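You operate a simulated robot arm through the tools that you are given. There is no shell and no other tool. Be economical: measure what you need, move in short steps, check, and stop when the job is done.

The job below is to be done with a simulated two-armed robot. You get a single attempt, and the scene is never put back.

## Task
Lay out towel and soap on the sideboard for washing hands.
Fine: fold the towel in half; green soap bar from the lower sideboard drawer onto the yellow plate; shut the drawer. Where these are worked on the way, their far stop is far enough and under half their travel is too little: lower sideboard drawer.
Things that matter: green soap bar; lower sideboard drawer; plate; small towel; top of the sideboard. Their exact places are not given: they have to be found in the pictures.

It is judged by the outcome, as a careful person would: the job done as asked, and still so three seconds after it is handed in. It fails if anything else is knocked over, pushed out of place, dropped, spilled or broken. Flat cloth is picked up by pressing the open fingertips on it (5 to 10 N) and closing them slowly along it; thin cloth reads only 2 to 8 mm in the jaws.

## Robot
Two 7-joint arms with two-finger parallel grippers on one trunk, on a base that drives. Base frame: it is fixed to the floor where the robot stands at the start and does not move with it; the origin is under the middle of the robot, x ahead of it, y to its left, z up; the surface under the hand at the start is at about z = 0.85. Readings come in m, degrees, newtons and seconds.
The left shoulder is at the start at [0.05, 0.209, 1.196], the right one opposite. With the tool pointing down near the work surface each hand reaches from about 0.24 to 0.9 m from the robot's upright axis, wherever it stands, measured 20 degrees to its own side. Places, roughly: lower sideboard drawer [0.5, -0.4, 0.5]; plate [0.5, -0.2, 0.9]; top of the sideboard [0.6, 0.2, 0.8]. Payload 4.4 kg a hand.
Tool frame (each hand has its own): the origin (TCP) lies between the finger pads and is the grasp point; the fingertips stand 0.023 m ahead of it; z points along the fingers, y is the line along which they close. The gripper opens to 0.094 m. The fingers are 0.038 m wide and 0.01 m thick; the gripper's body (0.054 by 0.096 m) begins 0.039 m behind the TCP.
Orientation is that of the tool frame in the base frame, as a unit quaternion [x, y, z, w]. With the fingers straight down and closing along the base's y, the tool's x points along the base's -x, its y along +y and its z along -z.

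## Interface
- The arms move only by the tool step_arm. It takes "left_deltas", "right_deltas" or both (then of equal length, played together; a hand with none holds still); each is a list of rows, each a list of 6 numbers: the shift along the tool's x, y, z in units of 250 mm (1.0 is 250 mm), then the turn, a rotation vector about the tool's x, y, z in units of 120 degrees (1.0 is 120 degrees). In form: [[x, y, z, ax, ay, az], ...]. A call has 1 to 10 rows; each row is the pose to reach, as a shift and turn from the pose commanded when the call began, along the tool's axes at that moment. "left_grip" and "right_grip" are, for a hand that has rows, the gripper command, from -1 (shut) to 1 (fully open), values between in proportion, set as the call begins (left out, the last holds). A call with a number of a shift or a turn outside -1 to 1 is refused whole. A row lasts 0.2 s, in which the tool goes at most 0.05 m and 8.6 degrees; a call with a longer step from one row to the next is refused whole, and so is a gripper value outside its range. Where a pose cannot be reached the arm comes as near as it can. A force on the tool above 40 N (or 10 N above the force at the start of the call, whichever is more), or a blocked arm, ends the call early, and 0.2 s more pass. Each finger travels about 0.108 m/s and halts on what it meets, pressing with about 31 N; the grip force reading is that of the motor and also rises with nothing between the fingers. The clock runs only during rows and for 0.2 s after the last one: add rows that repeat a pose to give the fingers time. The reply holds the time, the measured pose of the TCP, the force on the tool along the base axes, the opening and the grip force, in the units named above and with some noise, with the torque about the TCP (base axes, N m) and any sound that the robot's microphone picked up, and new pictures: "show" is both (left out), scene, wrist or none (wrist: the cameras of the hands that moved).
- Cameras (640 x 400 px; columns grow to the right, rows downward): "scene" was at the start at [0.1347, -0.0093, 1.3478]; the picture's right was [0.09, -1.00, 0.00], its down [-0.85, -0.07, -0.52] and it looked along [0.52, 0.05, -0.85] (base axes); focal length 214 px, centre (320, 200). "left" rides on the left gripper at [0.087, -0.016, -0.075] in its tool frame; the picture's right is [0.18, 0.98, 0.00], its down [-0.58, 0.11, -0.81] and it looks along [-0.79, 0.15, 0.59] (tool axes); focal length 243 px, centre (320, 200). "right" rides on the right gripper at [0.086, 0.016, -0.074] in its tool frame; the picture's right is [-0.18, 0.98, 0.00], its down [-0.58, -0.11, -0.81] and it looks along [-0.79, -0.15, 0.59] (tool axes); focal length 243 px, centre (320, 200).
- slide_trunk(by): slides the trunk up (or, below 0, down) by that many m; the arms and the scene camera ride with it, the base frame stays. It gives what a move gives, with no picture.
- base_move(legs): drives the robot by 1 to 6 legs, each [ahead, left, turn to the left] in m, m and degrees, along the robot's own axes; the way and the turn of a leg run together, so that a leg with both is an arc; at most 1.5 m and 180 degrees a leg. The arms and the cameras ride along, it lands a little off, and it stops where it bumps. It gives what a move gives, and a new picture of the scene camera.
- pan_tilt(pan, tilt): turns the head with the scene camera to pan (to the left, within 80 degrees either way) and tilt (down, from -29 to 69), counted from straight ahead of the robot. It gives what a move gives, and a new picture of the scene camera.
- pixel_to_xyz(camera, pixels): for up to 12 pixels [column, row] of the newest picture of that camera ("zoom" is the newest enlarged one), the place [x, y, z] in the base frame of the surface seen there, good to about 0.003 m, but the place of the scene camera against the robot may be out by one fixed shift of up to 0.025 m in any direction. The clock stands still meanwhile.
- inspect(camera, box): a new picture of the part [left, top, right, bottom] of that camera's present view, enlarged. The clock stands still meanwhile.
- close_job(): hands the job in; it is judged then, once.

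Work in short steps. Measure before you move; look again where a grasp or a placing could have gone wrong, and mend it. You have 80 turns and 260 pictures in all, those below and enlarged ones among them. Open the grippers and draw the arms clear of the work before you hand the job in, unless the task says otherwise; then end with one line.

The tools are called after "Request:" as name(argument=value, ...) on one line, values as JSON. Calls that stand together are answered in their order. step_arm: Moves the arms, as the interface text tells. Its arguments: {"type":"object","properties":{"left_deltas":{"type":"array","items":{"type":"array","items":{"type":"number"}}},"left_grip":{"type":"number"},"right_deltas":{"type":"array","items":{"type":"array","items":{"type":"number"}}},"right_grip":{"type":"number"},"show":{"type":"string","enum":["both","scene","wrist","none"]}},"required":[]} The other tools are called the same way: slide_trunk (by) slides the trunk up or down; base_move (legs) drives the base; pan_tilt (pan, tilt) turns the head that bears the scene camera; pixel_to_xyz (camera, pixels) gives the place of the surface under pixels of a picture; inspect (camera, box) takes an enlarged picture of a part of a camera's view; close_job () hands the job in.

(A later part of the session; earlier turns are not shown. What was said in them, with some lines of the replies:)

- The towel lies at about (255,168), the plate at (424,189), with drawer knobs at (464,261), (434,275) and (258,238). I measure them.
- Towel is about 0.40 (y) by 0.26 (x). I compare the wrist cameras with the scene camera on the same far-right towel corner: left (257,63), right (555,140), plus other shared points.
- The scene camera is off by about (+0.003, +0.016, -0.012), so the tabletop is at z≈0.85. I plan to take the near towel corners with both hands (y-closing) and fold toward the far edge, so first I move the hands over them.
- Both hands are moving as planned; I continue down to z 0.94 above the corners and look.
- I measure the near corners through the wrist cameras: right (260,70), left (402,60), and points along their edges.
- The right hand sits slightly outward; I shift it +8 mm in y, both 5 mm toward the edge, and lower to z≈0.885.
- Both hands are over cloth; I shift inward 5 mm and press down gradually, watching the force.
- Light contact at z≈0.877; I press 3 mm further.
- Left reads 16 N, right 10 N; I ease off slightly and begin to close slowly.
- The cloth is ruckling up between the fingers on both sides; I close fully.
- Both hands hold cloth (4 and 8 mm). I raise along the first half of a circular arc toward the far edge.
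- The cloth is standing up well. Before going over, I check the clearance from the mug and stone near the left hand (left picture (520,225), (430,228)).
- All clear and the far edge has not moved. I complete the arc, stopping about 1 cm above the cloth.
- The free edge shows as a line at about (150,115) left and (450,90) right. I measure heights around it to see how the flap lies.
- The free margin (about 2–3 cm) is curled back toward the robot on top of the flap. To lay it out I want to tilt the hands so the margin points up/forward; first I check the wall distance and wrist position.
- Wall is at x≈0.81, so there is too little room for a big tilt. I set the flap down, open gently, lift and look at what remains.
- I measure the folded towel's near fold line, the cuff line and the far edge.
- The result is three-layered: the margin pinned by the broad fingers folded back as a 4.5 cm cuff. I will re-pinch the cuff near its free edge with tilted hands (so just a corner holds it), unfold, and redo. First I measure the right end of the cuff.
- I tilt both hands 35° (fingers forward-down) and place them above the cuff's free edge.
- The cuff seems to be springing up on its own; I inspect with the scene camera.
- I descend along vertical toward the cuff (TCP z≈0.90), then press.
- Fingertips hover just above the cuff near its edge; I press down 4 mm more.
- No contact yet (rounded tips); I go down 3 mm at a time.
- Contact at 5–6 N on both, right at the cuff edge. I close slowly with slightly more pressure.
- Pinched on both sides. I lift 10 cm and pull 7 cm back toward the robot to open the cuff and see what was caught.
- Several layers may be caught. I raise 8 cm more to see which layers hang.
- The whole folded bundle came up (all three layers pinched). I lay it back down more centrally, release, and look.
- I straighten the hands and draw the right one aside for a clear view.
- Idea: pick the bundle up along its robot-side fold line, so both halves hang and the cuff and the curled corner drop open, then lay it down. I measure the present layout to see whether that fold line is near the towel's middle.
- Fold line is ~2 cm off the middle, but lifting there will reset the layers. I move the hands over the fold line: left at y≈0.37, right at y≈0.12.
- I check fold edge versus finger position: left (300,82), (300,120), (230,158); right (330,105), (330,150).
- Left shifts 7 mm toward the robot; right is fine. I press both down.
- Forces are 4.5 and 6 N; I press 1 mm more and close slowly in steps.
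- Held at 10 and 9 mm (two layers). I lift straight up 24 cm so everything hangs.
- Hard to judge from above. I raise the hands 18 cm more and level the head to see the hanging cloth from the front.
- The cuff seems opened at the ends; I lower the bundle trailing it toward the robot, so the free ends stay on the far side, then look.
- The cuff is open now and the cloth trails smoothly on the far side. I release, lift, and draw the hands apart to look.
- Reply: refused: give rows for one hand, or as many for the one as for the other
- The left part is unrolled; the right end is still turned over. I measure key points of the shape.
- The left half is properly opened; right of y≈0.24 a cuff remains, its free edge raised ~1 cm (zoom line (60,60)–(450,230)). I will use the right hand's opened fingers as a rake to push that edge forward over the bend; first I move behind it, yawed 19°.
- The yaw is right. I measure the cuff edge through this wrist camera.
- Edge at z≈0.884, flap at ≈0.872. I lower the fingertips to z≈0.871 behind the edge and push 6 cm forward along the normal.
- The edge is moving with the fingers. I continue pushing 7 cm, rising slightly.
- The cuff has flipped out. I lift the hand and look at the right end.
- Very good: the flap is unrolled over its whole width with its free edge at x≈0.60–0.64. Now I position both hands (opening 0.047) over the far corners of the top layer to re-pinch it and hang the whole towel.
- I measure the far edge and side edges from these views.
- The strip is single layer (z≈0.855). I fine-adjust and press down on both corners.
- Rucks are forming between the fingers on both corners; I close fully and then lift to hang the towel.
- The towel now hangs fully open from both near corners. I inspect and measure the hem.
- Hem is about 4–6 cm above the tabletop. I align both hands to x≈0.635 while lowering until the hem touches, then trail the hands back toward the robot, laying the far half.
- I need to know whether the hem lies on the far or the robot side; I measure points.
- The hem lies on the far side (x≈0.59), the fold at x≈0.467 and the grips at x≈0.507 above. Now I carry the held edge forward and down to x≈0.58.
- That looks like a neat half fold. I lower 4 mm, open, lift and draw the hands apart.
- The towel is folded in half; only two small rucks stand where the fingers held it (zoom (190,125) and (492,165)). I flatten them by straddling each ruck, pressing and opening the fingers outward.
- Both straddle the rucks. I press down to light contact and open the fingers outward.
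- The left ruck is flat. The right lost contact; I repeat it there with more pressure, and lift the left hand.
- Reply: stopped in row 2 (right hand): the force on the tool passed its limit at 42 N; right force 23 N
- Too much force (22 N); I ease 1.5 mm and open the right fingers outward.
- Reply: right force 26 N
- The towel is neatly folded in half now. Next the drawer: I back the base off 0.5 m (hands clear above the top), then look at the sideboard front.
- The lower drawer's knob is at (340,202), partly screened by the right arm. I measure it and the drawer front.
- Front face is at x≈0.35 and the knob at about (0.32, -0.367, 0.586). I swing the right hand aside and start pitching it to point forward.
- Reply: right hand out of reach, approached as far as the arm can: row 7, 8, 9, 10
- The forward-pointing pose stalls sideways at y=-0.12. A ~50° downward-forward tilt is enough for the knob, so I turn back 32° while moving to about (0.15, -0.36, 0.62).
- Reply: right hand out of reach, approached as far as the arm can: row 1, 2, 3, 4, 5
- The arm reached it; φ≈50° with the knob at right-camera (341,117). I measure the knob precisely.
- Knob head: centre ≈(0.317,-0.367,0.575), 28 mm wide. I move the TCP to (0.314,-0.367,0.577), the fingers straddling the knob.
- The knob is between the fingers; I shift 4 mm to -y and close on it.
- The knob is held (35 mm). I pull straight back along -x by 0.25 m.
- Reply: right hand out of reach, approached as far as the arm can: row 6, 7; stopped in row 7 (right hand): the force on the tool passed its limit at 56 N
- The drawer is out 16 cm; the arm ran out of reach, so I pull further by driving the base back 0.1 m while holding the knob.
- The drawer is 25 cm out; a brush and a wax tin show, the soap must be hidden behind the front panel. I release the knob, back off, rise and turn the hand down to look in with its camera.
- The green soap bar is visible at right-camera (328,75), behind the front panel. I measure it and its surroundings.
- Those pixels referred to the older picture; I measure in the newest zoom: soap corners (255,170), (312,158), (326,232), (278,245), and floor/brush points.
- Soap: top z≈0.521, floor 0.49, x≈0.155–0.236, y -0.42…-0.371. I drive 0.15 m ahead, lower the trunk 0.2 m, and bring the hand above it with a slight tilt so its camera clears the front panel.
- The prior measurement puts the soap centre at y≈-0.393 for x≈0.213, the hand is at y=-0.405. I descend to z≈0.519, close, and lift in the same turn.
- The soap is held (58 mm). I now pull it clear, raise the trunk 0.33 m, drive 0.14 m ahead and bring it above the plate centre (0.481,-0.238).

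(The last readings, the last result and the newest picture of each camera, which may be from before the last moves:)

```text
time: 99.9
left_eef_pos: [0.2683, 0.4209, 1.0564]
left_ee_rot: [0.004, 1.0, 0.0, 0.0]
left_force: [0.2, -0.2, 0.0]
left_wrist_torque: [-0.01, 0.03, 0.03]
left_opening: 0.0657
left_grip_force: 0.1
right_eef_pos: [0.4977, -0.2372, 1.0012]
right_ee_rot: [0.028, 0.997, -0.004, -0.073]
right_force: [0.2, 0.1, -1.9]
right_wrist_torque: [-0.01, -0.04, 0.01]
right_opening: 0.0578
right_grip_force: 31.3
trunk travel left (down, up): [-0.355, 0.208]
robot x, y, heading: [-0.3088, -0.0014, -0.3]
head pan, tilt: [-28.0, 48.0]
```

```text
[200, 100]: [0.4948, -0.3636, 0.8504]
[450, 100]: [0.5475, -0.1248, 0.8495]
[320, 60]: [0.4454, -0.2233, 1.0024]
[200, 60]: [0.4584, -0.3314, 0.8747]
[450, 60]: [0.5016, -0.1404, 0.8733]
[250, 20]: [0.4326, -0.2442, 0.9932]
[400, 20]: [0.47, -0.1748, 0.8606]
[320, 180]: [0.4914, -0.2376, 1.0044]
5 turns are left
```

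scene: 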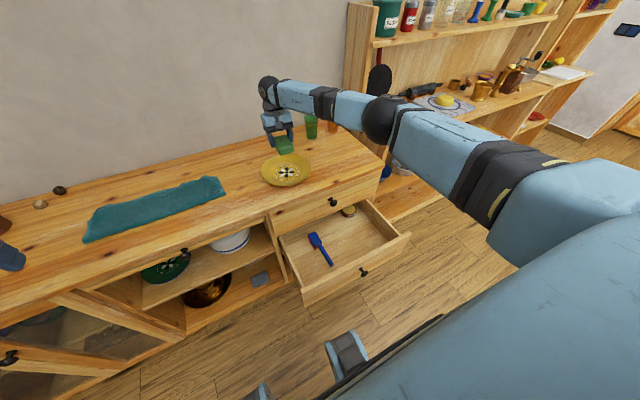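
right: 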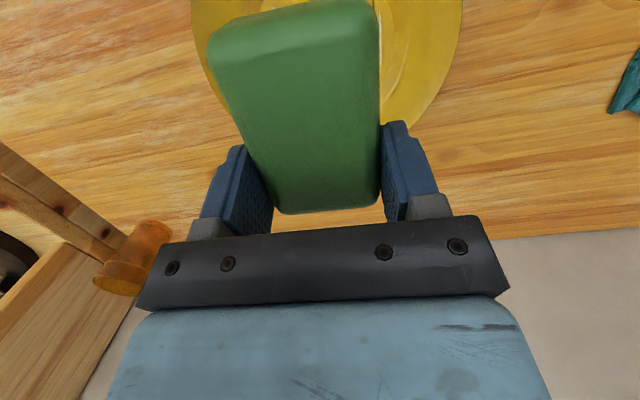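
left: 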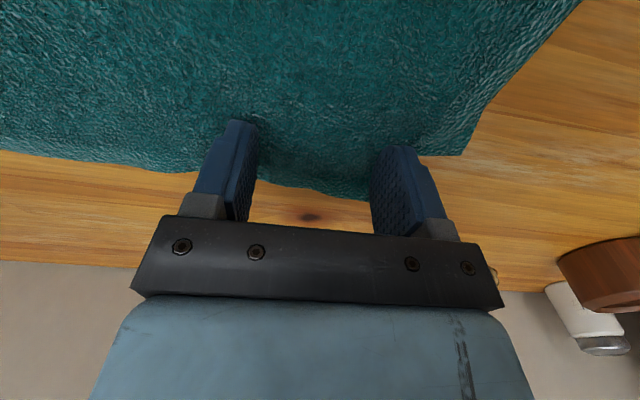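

The soap is over the plate centre (rims at y≈-0.335 and -0.14). I lower to TCP z≈0.89, open, rise and check.

Request:
step_arm(right_deltas=[[-0.013, 0.001, 0.09, 0, 0, 0], [-0.026, 0.002, 0.18, 0, 0, 0], [-0.039, 0.004, 0.27, 0, 0, 0], [-0.052, 0.005, 0.36, 0, 0, 0], [-0.058, 0.006, 0.4, 0, 0, 0], [-0.064, 0.006, 0.436, 0, 0, 0], [-0.064, 0.006, 0.44, 0, 0, 0], [-0.064, 0.006, 0.444, 0, 0, 0]], show="none")

Request:
step_arm(right_deltas=[[0, 0, 0, 0, 0, 0], [0, 0, 0, 0, 0, 0], [0.004, 0, -0.05, 0, 0, 0], [0.03, 0, -0.2, 0, 0, 0], [0.055, 0, -0.38, 0, 0, 0], [0.085, 0, -0.56, 0, 0, 0], [0.11, 0, -0.72, 0, 0, 0]], right_grip=0.75, show="both")

Request:
inspect(camera="scene", box=[230, 120, 350, 195])

```text
time: 101.7
left_eef_pos: [0.2669, 0.4191, 1.0581]
left_ee_rot: [0.003, 1.0, 0.001, 0.0]
left_force: [-0.2, 0.2, -0.7]
left_wrist_torque: [-0.04, -0.02, 0.02]
left_opening: 0.0658
left_grip_force: 0.0
right_eef_pos: [0.4975, -0.2405, 0.8899]
right_ee_rot: [0.027, 0.997, -0.005, -0.073]
right_force: [0.1, 0.0, -1.9]
right_wrist_torque: [-0.02, -0.06, -0.01]
right_opening: 0.0578
right_grip_force: 30.8
trunk travel left (down, up): [-0.355, 0.208]
robot x, y, heading: [-0.3066, -0.0028, -0.5]
head pan, tilt: [-28.0, 48.0]
```

```text
time: 103.3
left_eef_pos: [0.266, 0.4192, 1.0576]
left_ee_rot: [0.004, 1.0, 0.0, 0.001]
left_force: [0.2, 0.0, -0.2]
left_wrist_torque: [-0.01, -0.04, -0.07]
left_opening: 0.0659
left_grip_force: 0.1
right_eef_pos: [0.4928, -0.236, 1.0712]
right_ee_rot: [0.028, 0.997, -0.005, -0.072]
right_force: [-0.5, 0.1, -0.2]
right_wrist_torque: [0.0, -0.03, 0.04]
right_opening: 0.0821
right_grip_force: 0.1
trunk travel left (down, up): [-0.355, 0.208]
robot x, y, heading: [-0.3059, 0.0008, -0.7]
head pan, tilt: [-28.0, 48.0]
```

scene: 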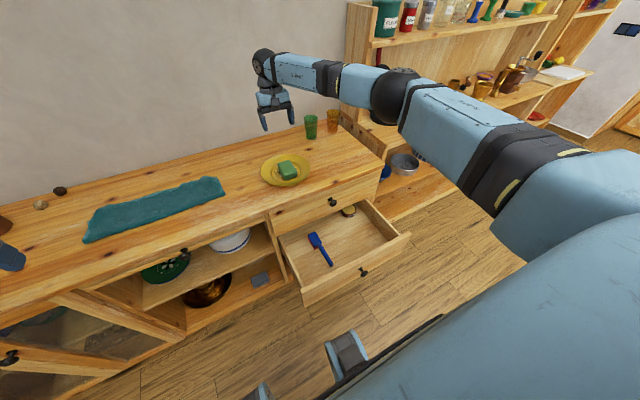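
right: 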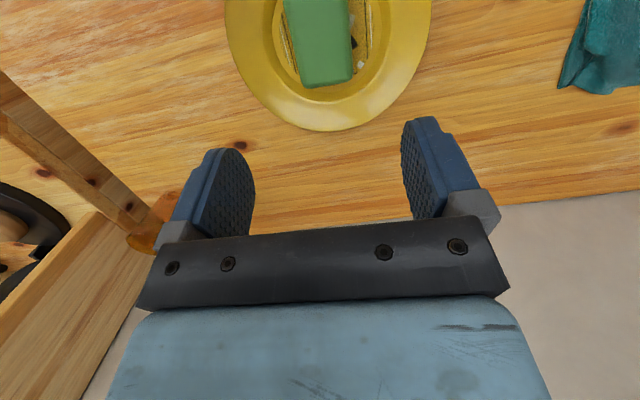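

```text
5.33 times, centred on (290, 158) of scene
4 turns are left
```

zoom: 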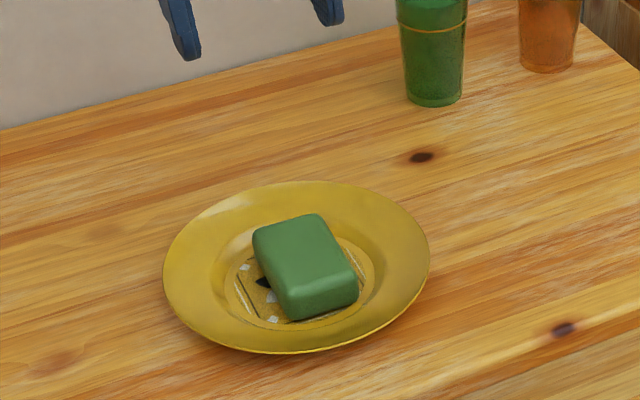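

The soap sits well on the plate. I back off 0.46 m, lower the trunk, and pose the closed right hand (50° forward) before the drawer front at y≈-0.44, beside the knob.

Request:
base_move(legs=[[-0.46, 0, 0.5]])

Request:
slide_trunk(by=-0.33)

Request:
step_arm(right_deltas=[[0.033, -0.103, 0.093, 0, -0.06, 0], [0.066, -0.207, 0.186, 0, -0.122, 0], [0.1, -0.31, 0.278, 0, -0.183, 0], [0.132, -0.413, 0.371, 0, -0.244, 0], [0.164, -0.517, 0.464, 0, -0.305, 0], [0.197, -0.62, 0.556, 0, -0.366, 0], [0.23, -0.724, 0.65, 0, -0.427, 0], [0.263, -0.827, 0.742, 0, -0.487, 0], [0.263, -0.827, 0.742, 0, -0.487, 0]], right_grip=-1, show="both")

Request:
pan_tilt(pan=-25, tilt=35)

```text
time: 106.1
left_eef_pos: [-0.2018, 0.4271, 1.0586]
left_ee_rot: [-0.002, 1.0, 0.001, 0.0]
left_force: [-0.1, -0.3, 0.3]
left_wrist_torque: [-0.02, -0.01, -0.01]
left_opening: 0.0659
left_grip_force: 0.0
right_eef_pos: [0.0323, -0.2274, 1.0705]
right_ee_rot: [0.024, 0.997, -0.004, -0.072]
right_force: [0.1, 0.7, 0.5]
right_wrist_torque: [0.01, 0.01, 0.0]
right_opening: 0.0824
right_grip_force: 0.0
trunk travel left (down, up): [-0.355, 0.208]
robot x, y, heading: [-0.7699, -0.0009, 0.1]
head pan, tilt: [-28.0, 48.0]
```

scene: 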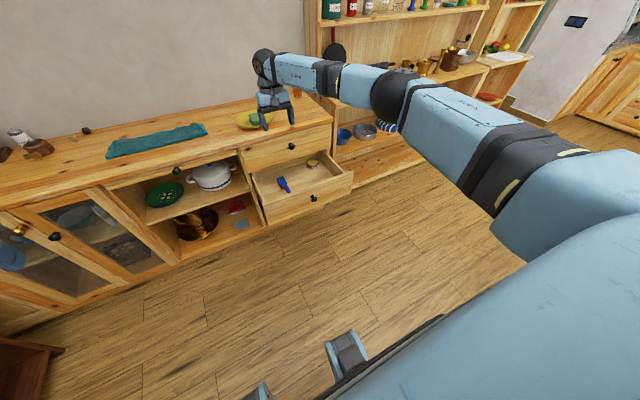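

```text
time: 109.4
left_eef_pos: [-0.2024, 0.4274, 0.7278]
left_ee_rot: [-0.002, 1.0, 0.001, 0.0]
left_force: [0.2, 0.0, 0.5]
left_wrist_torque: [0.04, -0.03, 0.01]
left_opening: 0.0658
left_grip_force: 0.0
right_eef_pos: [0.032, -0.2282, 0.7407]
right_ee_rot: [0.022, 0.997, -0.004, -0.072]
right_force: [-0.7, 0.0, 0.6]
right_wrist_torque: [0.01, -0.01, 0.03]
right_opening: 0.0823
right_grip_force: 0.0
trunk travel left (down, up): [-0.025, 0.538]
robot x, y, heading: [-0.7727, 0.0025, -0.1]
head pan, tilt: [-28.0, 48.0]
```

```text
time: 111.4
left_eef_pos: [-0.2019, 0.426, 0.728]
left_ee_rot: [-0.002, 1.0, 0.001, 0.0]
left_force: [0.3, 0.7, 0.3]
left_wrist_torque: [0.0, 0.01, -0.03]
left_opening: 0.0658
left_grip_force: 0.1
right_eef_pos: [-0.0676, -0.4347, 0.5695]
right_ee_rot: [0.018, 0.905, -0.016, 0.425]
right_force: [-0.9, 0.1, -0.6]
right_wrist_torque: [0.03, 0.02, -0.01]
right_opening: 0.0
right_grip_force: 31.1
trunk travel left (down, up): [-0.025, 0.538]
robot x, y, heading: [-0.7767, -0.0003, 0.1]
head pan, tilt: [-28.0, 48.0]
```

scene: 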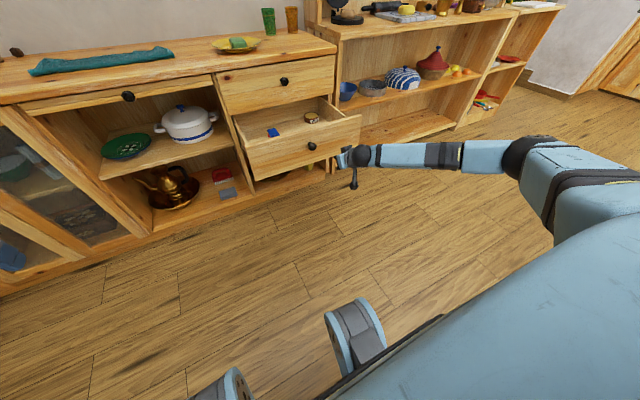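
right: 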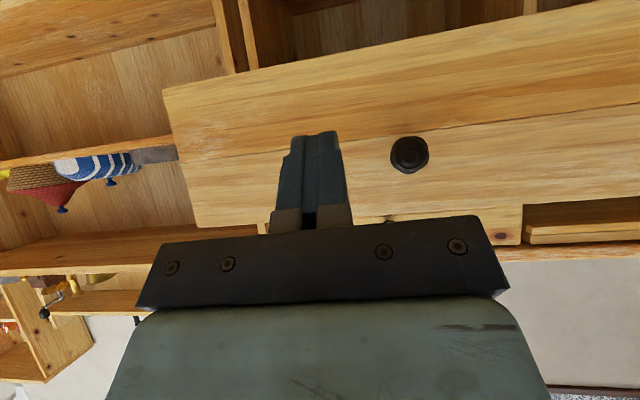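

```text
time: 112.1
left_eef_pos: [-0.2027, 0.4262, 0.7282]
left_ee_rot: [-0.002, 1.0, 0.001, 0.0]
left_force: [-0.2, -0.5, 0.3]
left_wrist_torque: [0.0, -0.01, 0.02]
left_opening: 0.0657
left_grip_force: 0.1
right_eef_pos: [-0.0696, -0.4346, 0.5706]
right_ee_rot: [0.018, 0.906, -0.016, 0.423]
right_force: [0.6, -0.9, 0.0]
right_wrist_torque: [0.0, 0.0, 0.0]
right_opening: 0.0001
right_grip_force: 31.0
trunk travel left (down, up): [-0.025, 0.538]
robot x, y, heading: [-0.7705, -0.0008, -0.0]
head pan, tilt: [-25.0, 35.0]
3 turns are left
```

scene: 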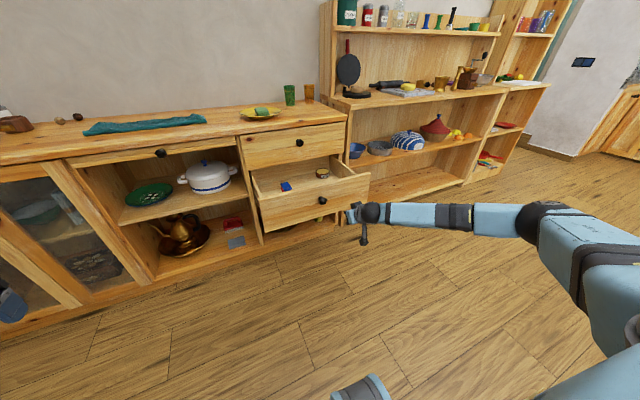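

Pose is right (TCP (-0.07,-0.435,0.57)). I drive ahead 0.37 m to push the drawer, then finish with the force-limited arm push, and check.

Request:
base_move(legs=[[0.3, 0, 0], [0.07, 0, 0]])

Request:
step_arm(right_deltas=[[-0.02, 0, 0.024, 0, 0, 0], [-0.04, 0, 0.048, 0, 0, 0], [-0.06, 0, 0.072, 0, 0, 0], [-0.08, 0, 0.096, 0, 0, 0], [-0.1, 0, 0.12, 0, 0, 0], [-0.128, 0, 0.153, 0, 0, 0], [-0.155, 0, 0.185, 0, 0, 0]], show="both")

Request:
inspect(camera="scene", box=[200, 100, 400, 225])

Request:
pixel_to_xyz(camera="right", pixels=[[405, 150], [450, 100], [250, 120], [200, 60], [400, 60], [450, 190]])

```text
time: 114.8
left_eef_pos: [0.1633, 0.4278, 0.7282]
left_ee_rot: [-0.001, 1.0, 0.002, 0.0]
left_force: [-0.2, -0.2, -0.6]
left_wrist_torque: [-0.01, 0.0, 0.0]
left_opening: 0.0659
left_grip_force: 0.0
right_eef_pos: [0.296, -0.432, 0.5692]
right_ee_rot: [0.018, 0.906, -0.015, 0.423]
right_force: [-0.4, 0.3, 0.3]
right_wrist_torque: [0.0, 0.01, 0.04]
right_opening: 0.0
right_grip_force: 30.8
trunk travel left (down, up): [-0.025, 0.538]
robot x, y, heading: [-0.4089, -0.0002, 0.3]
head pan, tilt: [-25.0, 35.0]
```

scene: 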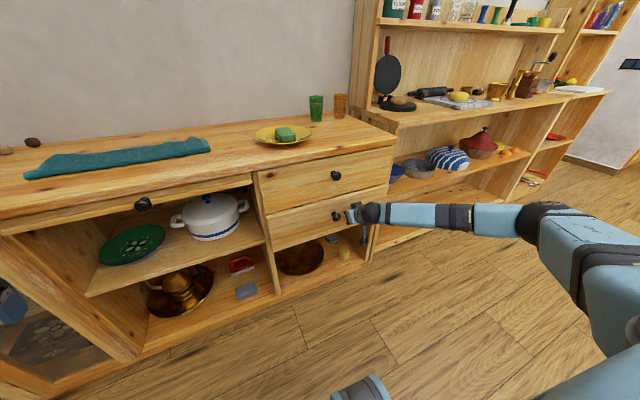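

```text
time: 115.7
left_eef_pos: [0.1621, 0.4278, 0.7287]
left_ee_rot: [-0.001, 1.0, 0.0, 0.001]
left_force: [0.8, -1.3, -0.9]
left_wrist_torque: [-0.01, -0.01, 0.01]
left_opening: 0.0658
left_grip_force: 0.1
right_eef_pos: [0.3192, -0.4346, 0.5691]
right_ee_rot: [0.017, 0.907, -0.015, 0.421]
right_force: [-14.3, 0.8, 7.3]
right_wrist_torque: [0.06, -0.22, 0.04]
right_opening: 0.0
right_grip_force: 31.3
trunk travel left (down, up): [-0.025, 0.538]
robot x, y, heading: [-0.411, 0.0034, -0.1]
head pan, tilt: [-25.0, 35.0]
stopped in row 4 (right hand): the force on the tool passed its limit at 54 N (the readings are from after the stop); the commanded pose is now the measured one
```

scene: 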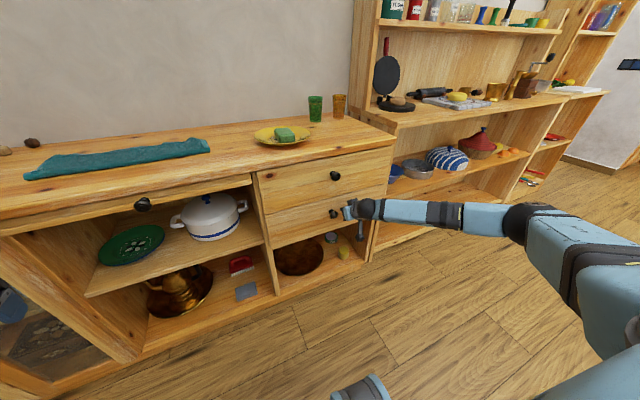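
right: 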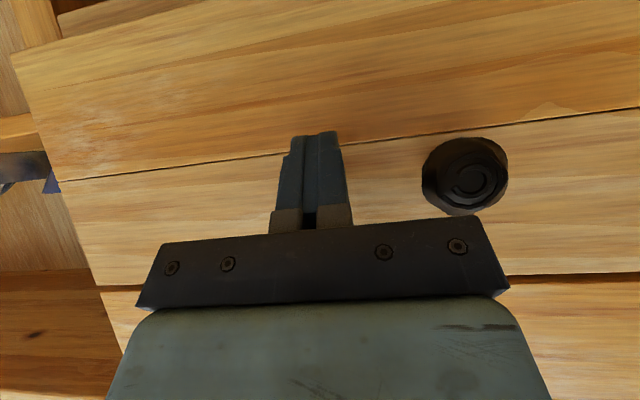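

```text
3.20 times, centred on (300, 162) of scene
```

zoom: 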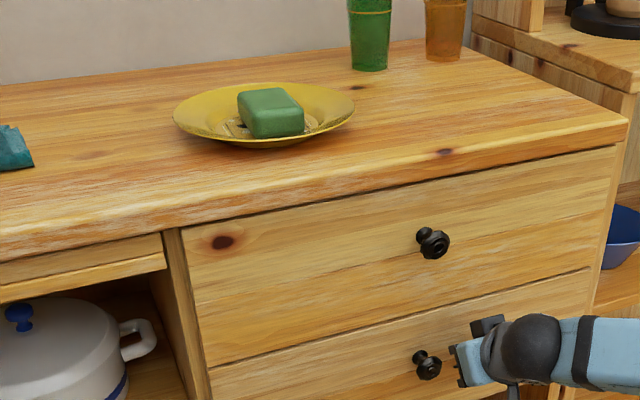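

```text
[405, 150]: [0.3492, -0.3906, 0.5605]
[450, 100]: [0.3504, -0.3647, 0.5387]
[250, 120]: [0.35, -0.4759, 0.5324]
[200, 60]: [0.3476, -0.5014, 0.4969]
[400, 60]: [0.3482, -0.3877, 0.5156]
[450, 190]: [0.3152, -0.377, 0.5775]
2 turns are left
```

The drawer front is back at x≈0.349, as at the start: shut. I draw the hand back, open it, drive back 0.2 m and take a last look.

Request:
step_arm(right_deltas=[[0.05, 0, -0.06, 0, 0, 0], [0.13, 0, -0.15, 0, 0, 0], [0.2, 0, -0.24, 0, 0, 0]], show="none")

Request:
base_move(legs=[[-0.2, 0, 0]])

Request:
step_arm(right_deltas=[[0, 0, 0, 0, 0, 0], [0, 0, 0, 0, 0, 0], [0, 0, 0, 0, 0, 0]], right_grip=1, left_deltas=[[0, 0, 0, 0, 0, 0], [0, 0, 0, 0, 0, 0], [0, 0, 0, 0, 0, 0]], left_grip=1, show="scene")

Request:
inspect(camera="scene", box=[60, 80, 360, 267])

```text
time: 116.5
left_eef_pos: [0.1624, 0.4268, 0.7289]
left_ee_rot: [-0.001, 1.0, 0.001, -0.001]
left_force: [-0.5, 0.0, 0.1]
left_wrist_torque: [-0.01, 0.04, -0.01]
left_opening: 0.0658
left_grip_force: 0.0
right_eef_pos: [0.2426, -0.4308, 0.5678]
right_ee_rot: [0.017, 0.907, -0.014, 0.421]
right_force: [-0.5, 0.9, 0.1]
right_wrist_torque: [0.03, 0.04, 0.02]
right_opening: 0.0002
right_grip_force: 31.0
trunk travel left (down, up): [-0.025, 0.538]
robot x, y, heading: [-0.4066, 0.0007, 0.0]
head pan, tilt: [-25.0, 35.0]
```

```text
time: 118.1
left_eef_pos: [-0.0324, 0.4262, 0.7279]
left_ee_rot: [-0.001, 1.0, 0.001, 0.0]
left_force: [1.0, -0.7, 0.3]
left_wrist_torque: [0.0, -0.02, 0.01]
left_opening: 0.0661
left_grip_force: 0.0
right_eef_pos: [0.0457, -0.431, 0.567]
right_ee_rot: [0.017, 0.907, -0.015, 0.42]
right_force: [0.3, 1.0, 0.8]
right_wrist_torque: [0.01, -0.01, 0.03]
right_opening: 0.0
right_grip_force: 30.9
trunk travel left (down, up): [-0.025, 0.538]
robot x, y, heading: [-0.6013, 0.0031, 0.1]
head pan, tilt: [-25.0, 35.0]
```

scene: 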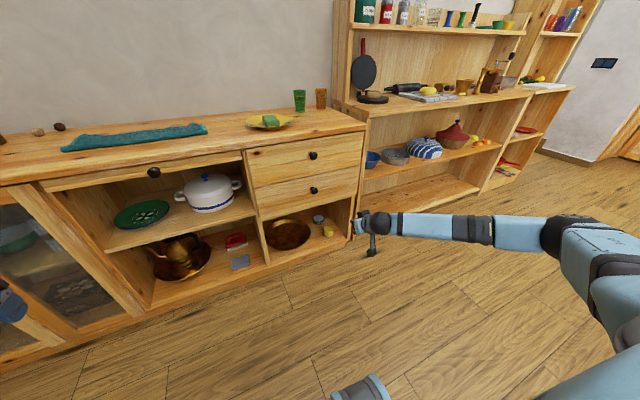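

```text
time: 118.9
left_eef_pos: [-0.0333, 0.4273, 0.7274]
left_ee_rot: [-0.001, 1.0, 0.001, 0.001]
left_force: [-0.3, 0.0, -0.2]
left_wrist_torque: [0.0, 0.0, -0.01]
left_opening: 0.0936
left_grip_force: 0.0
right_eef_pos: [0.0468, -0.4309, 0.5665]
right_ee_rot: [0.017, 0.907, -0.015, 0.42]
right_force: [0.2, 0.0, -0.7]
right_wrist_torque: [0.02, 0.02, -0.02]
right_opening: 0.0939
right_grip_force: 0.1
trunk travel left (down, up): [-0.025, 0.538]
robot x, y, heading: [-0.5998, -0.0012, 0.1]
head pan, tilt: [-25.0, 35.0]
```

scene: 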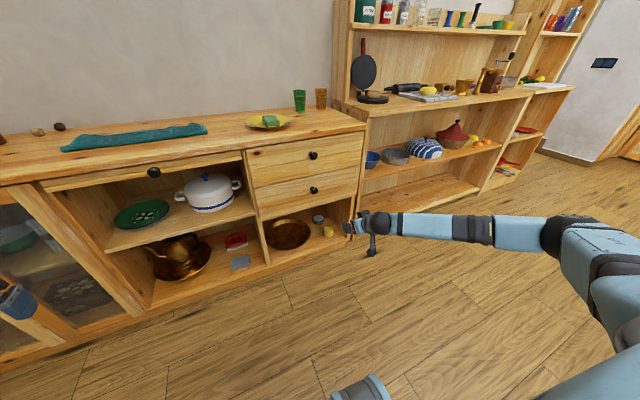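

```text
2.13 times, centred on (210, 174) of scene
1 turns are left
```

zoom: 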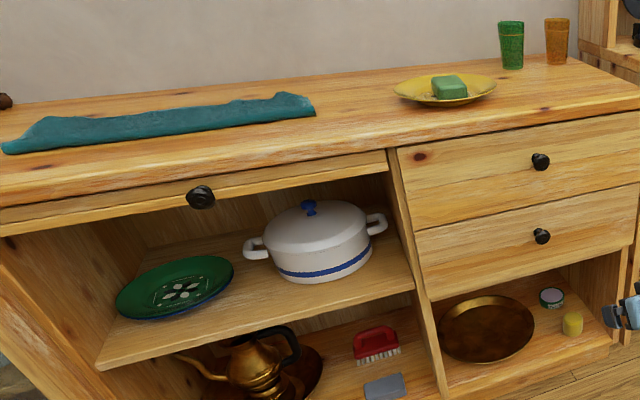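

The towel is folded, the soap is on the plate, the drawer is shut and the arms are clear, so I hand the job in.

Request:
close_job()

```text
The job is handed in.
```

The towel is folded in half on the sideboard, the green soap bar is on the yellow plate, the lower drawer is shut, and both grippers are open and clear.
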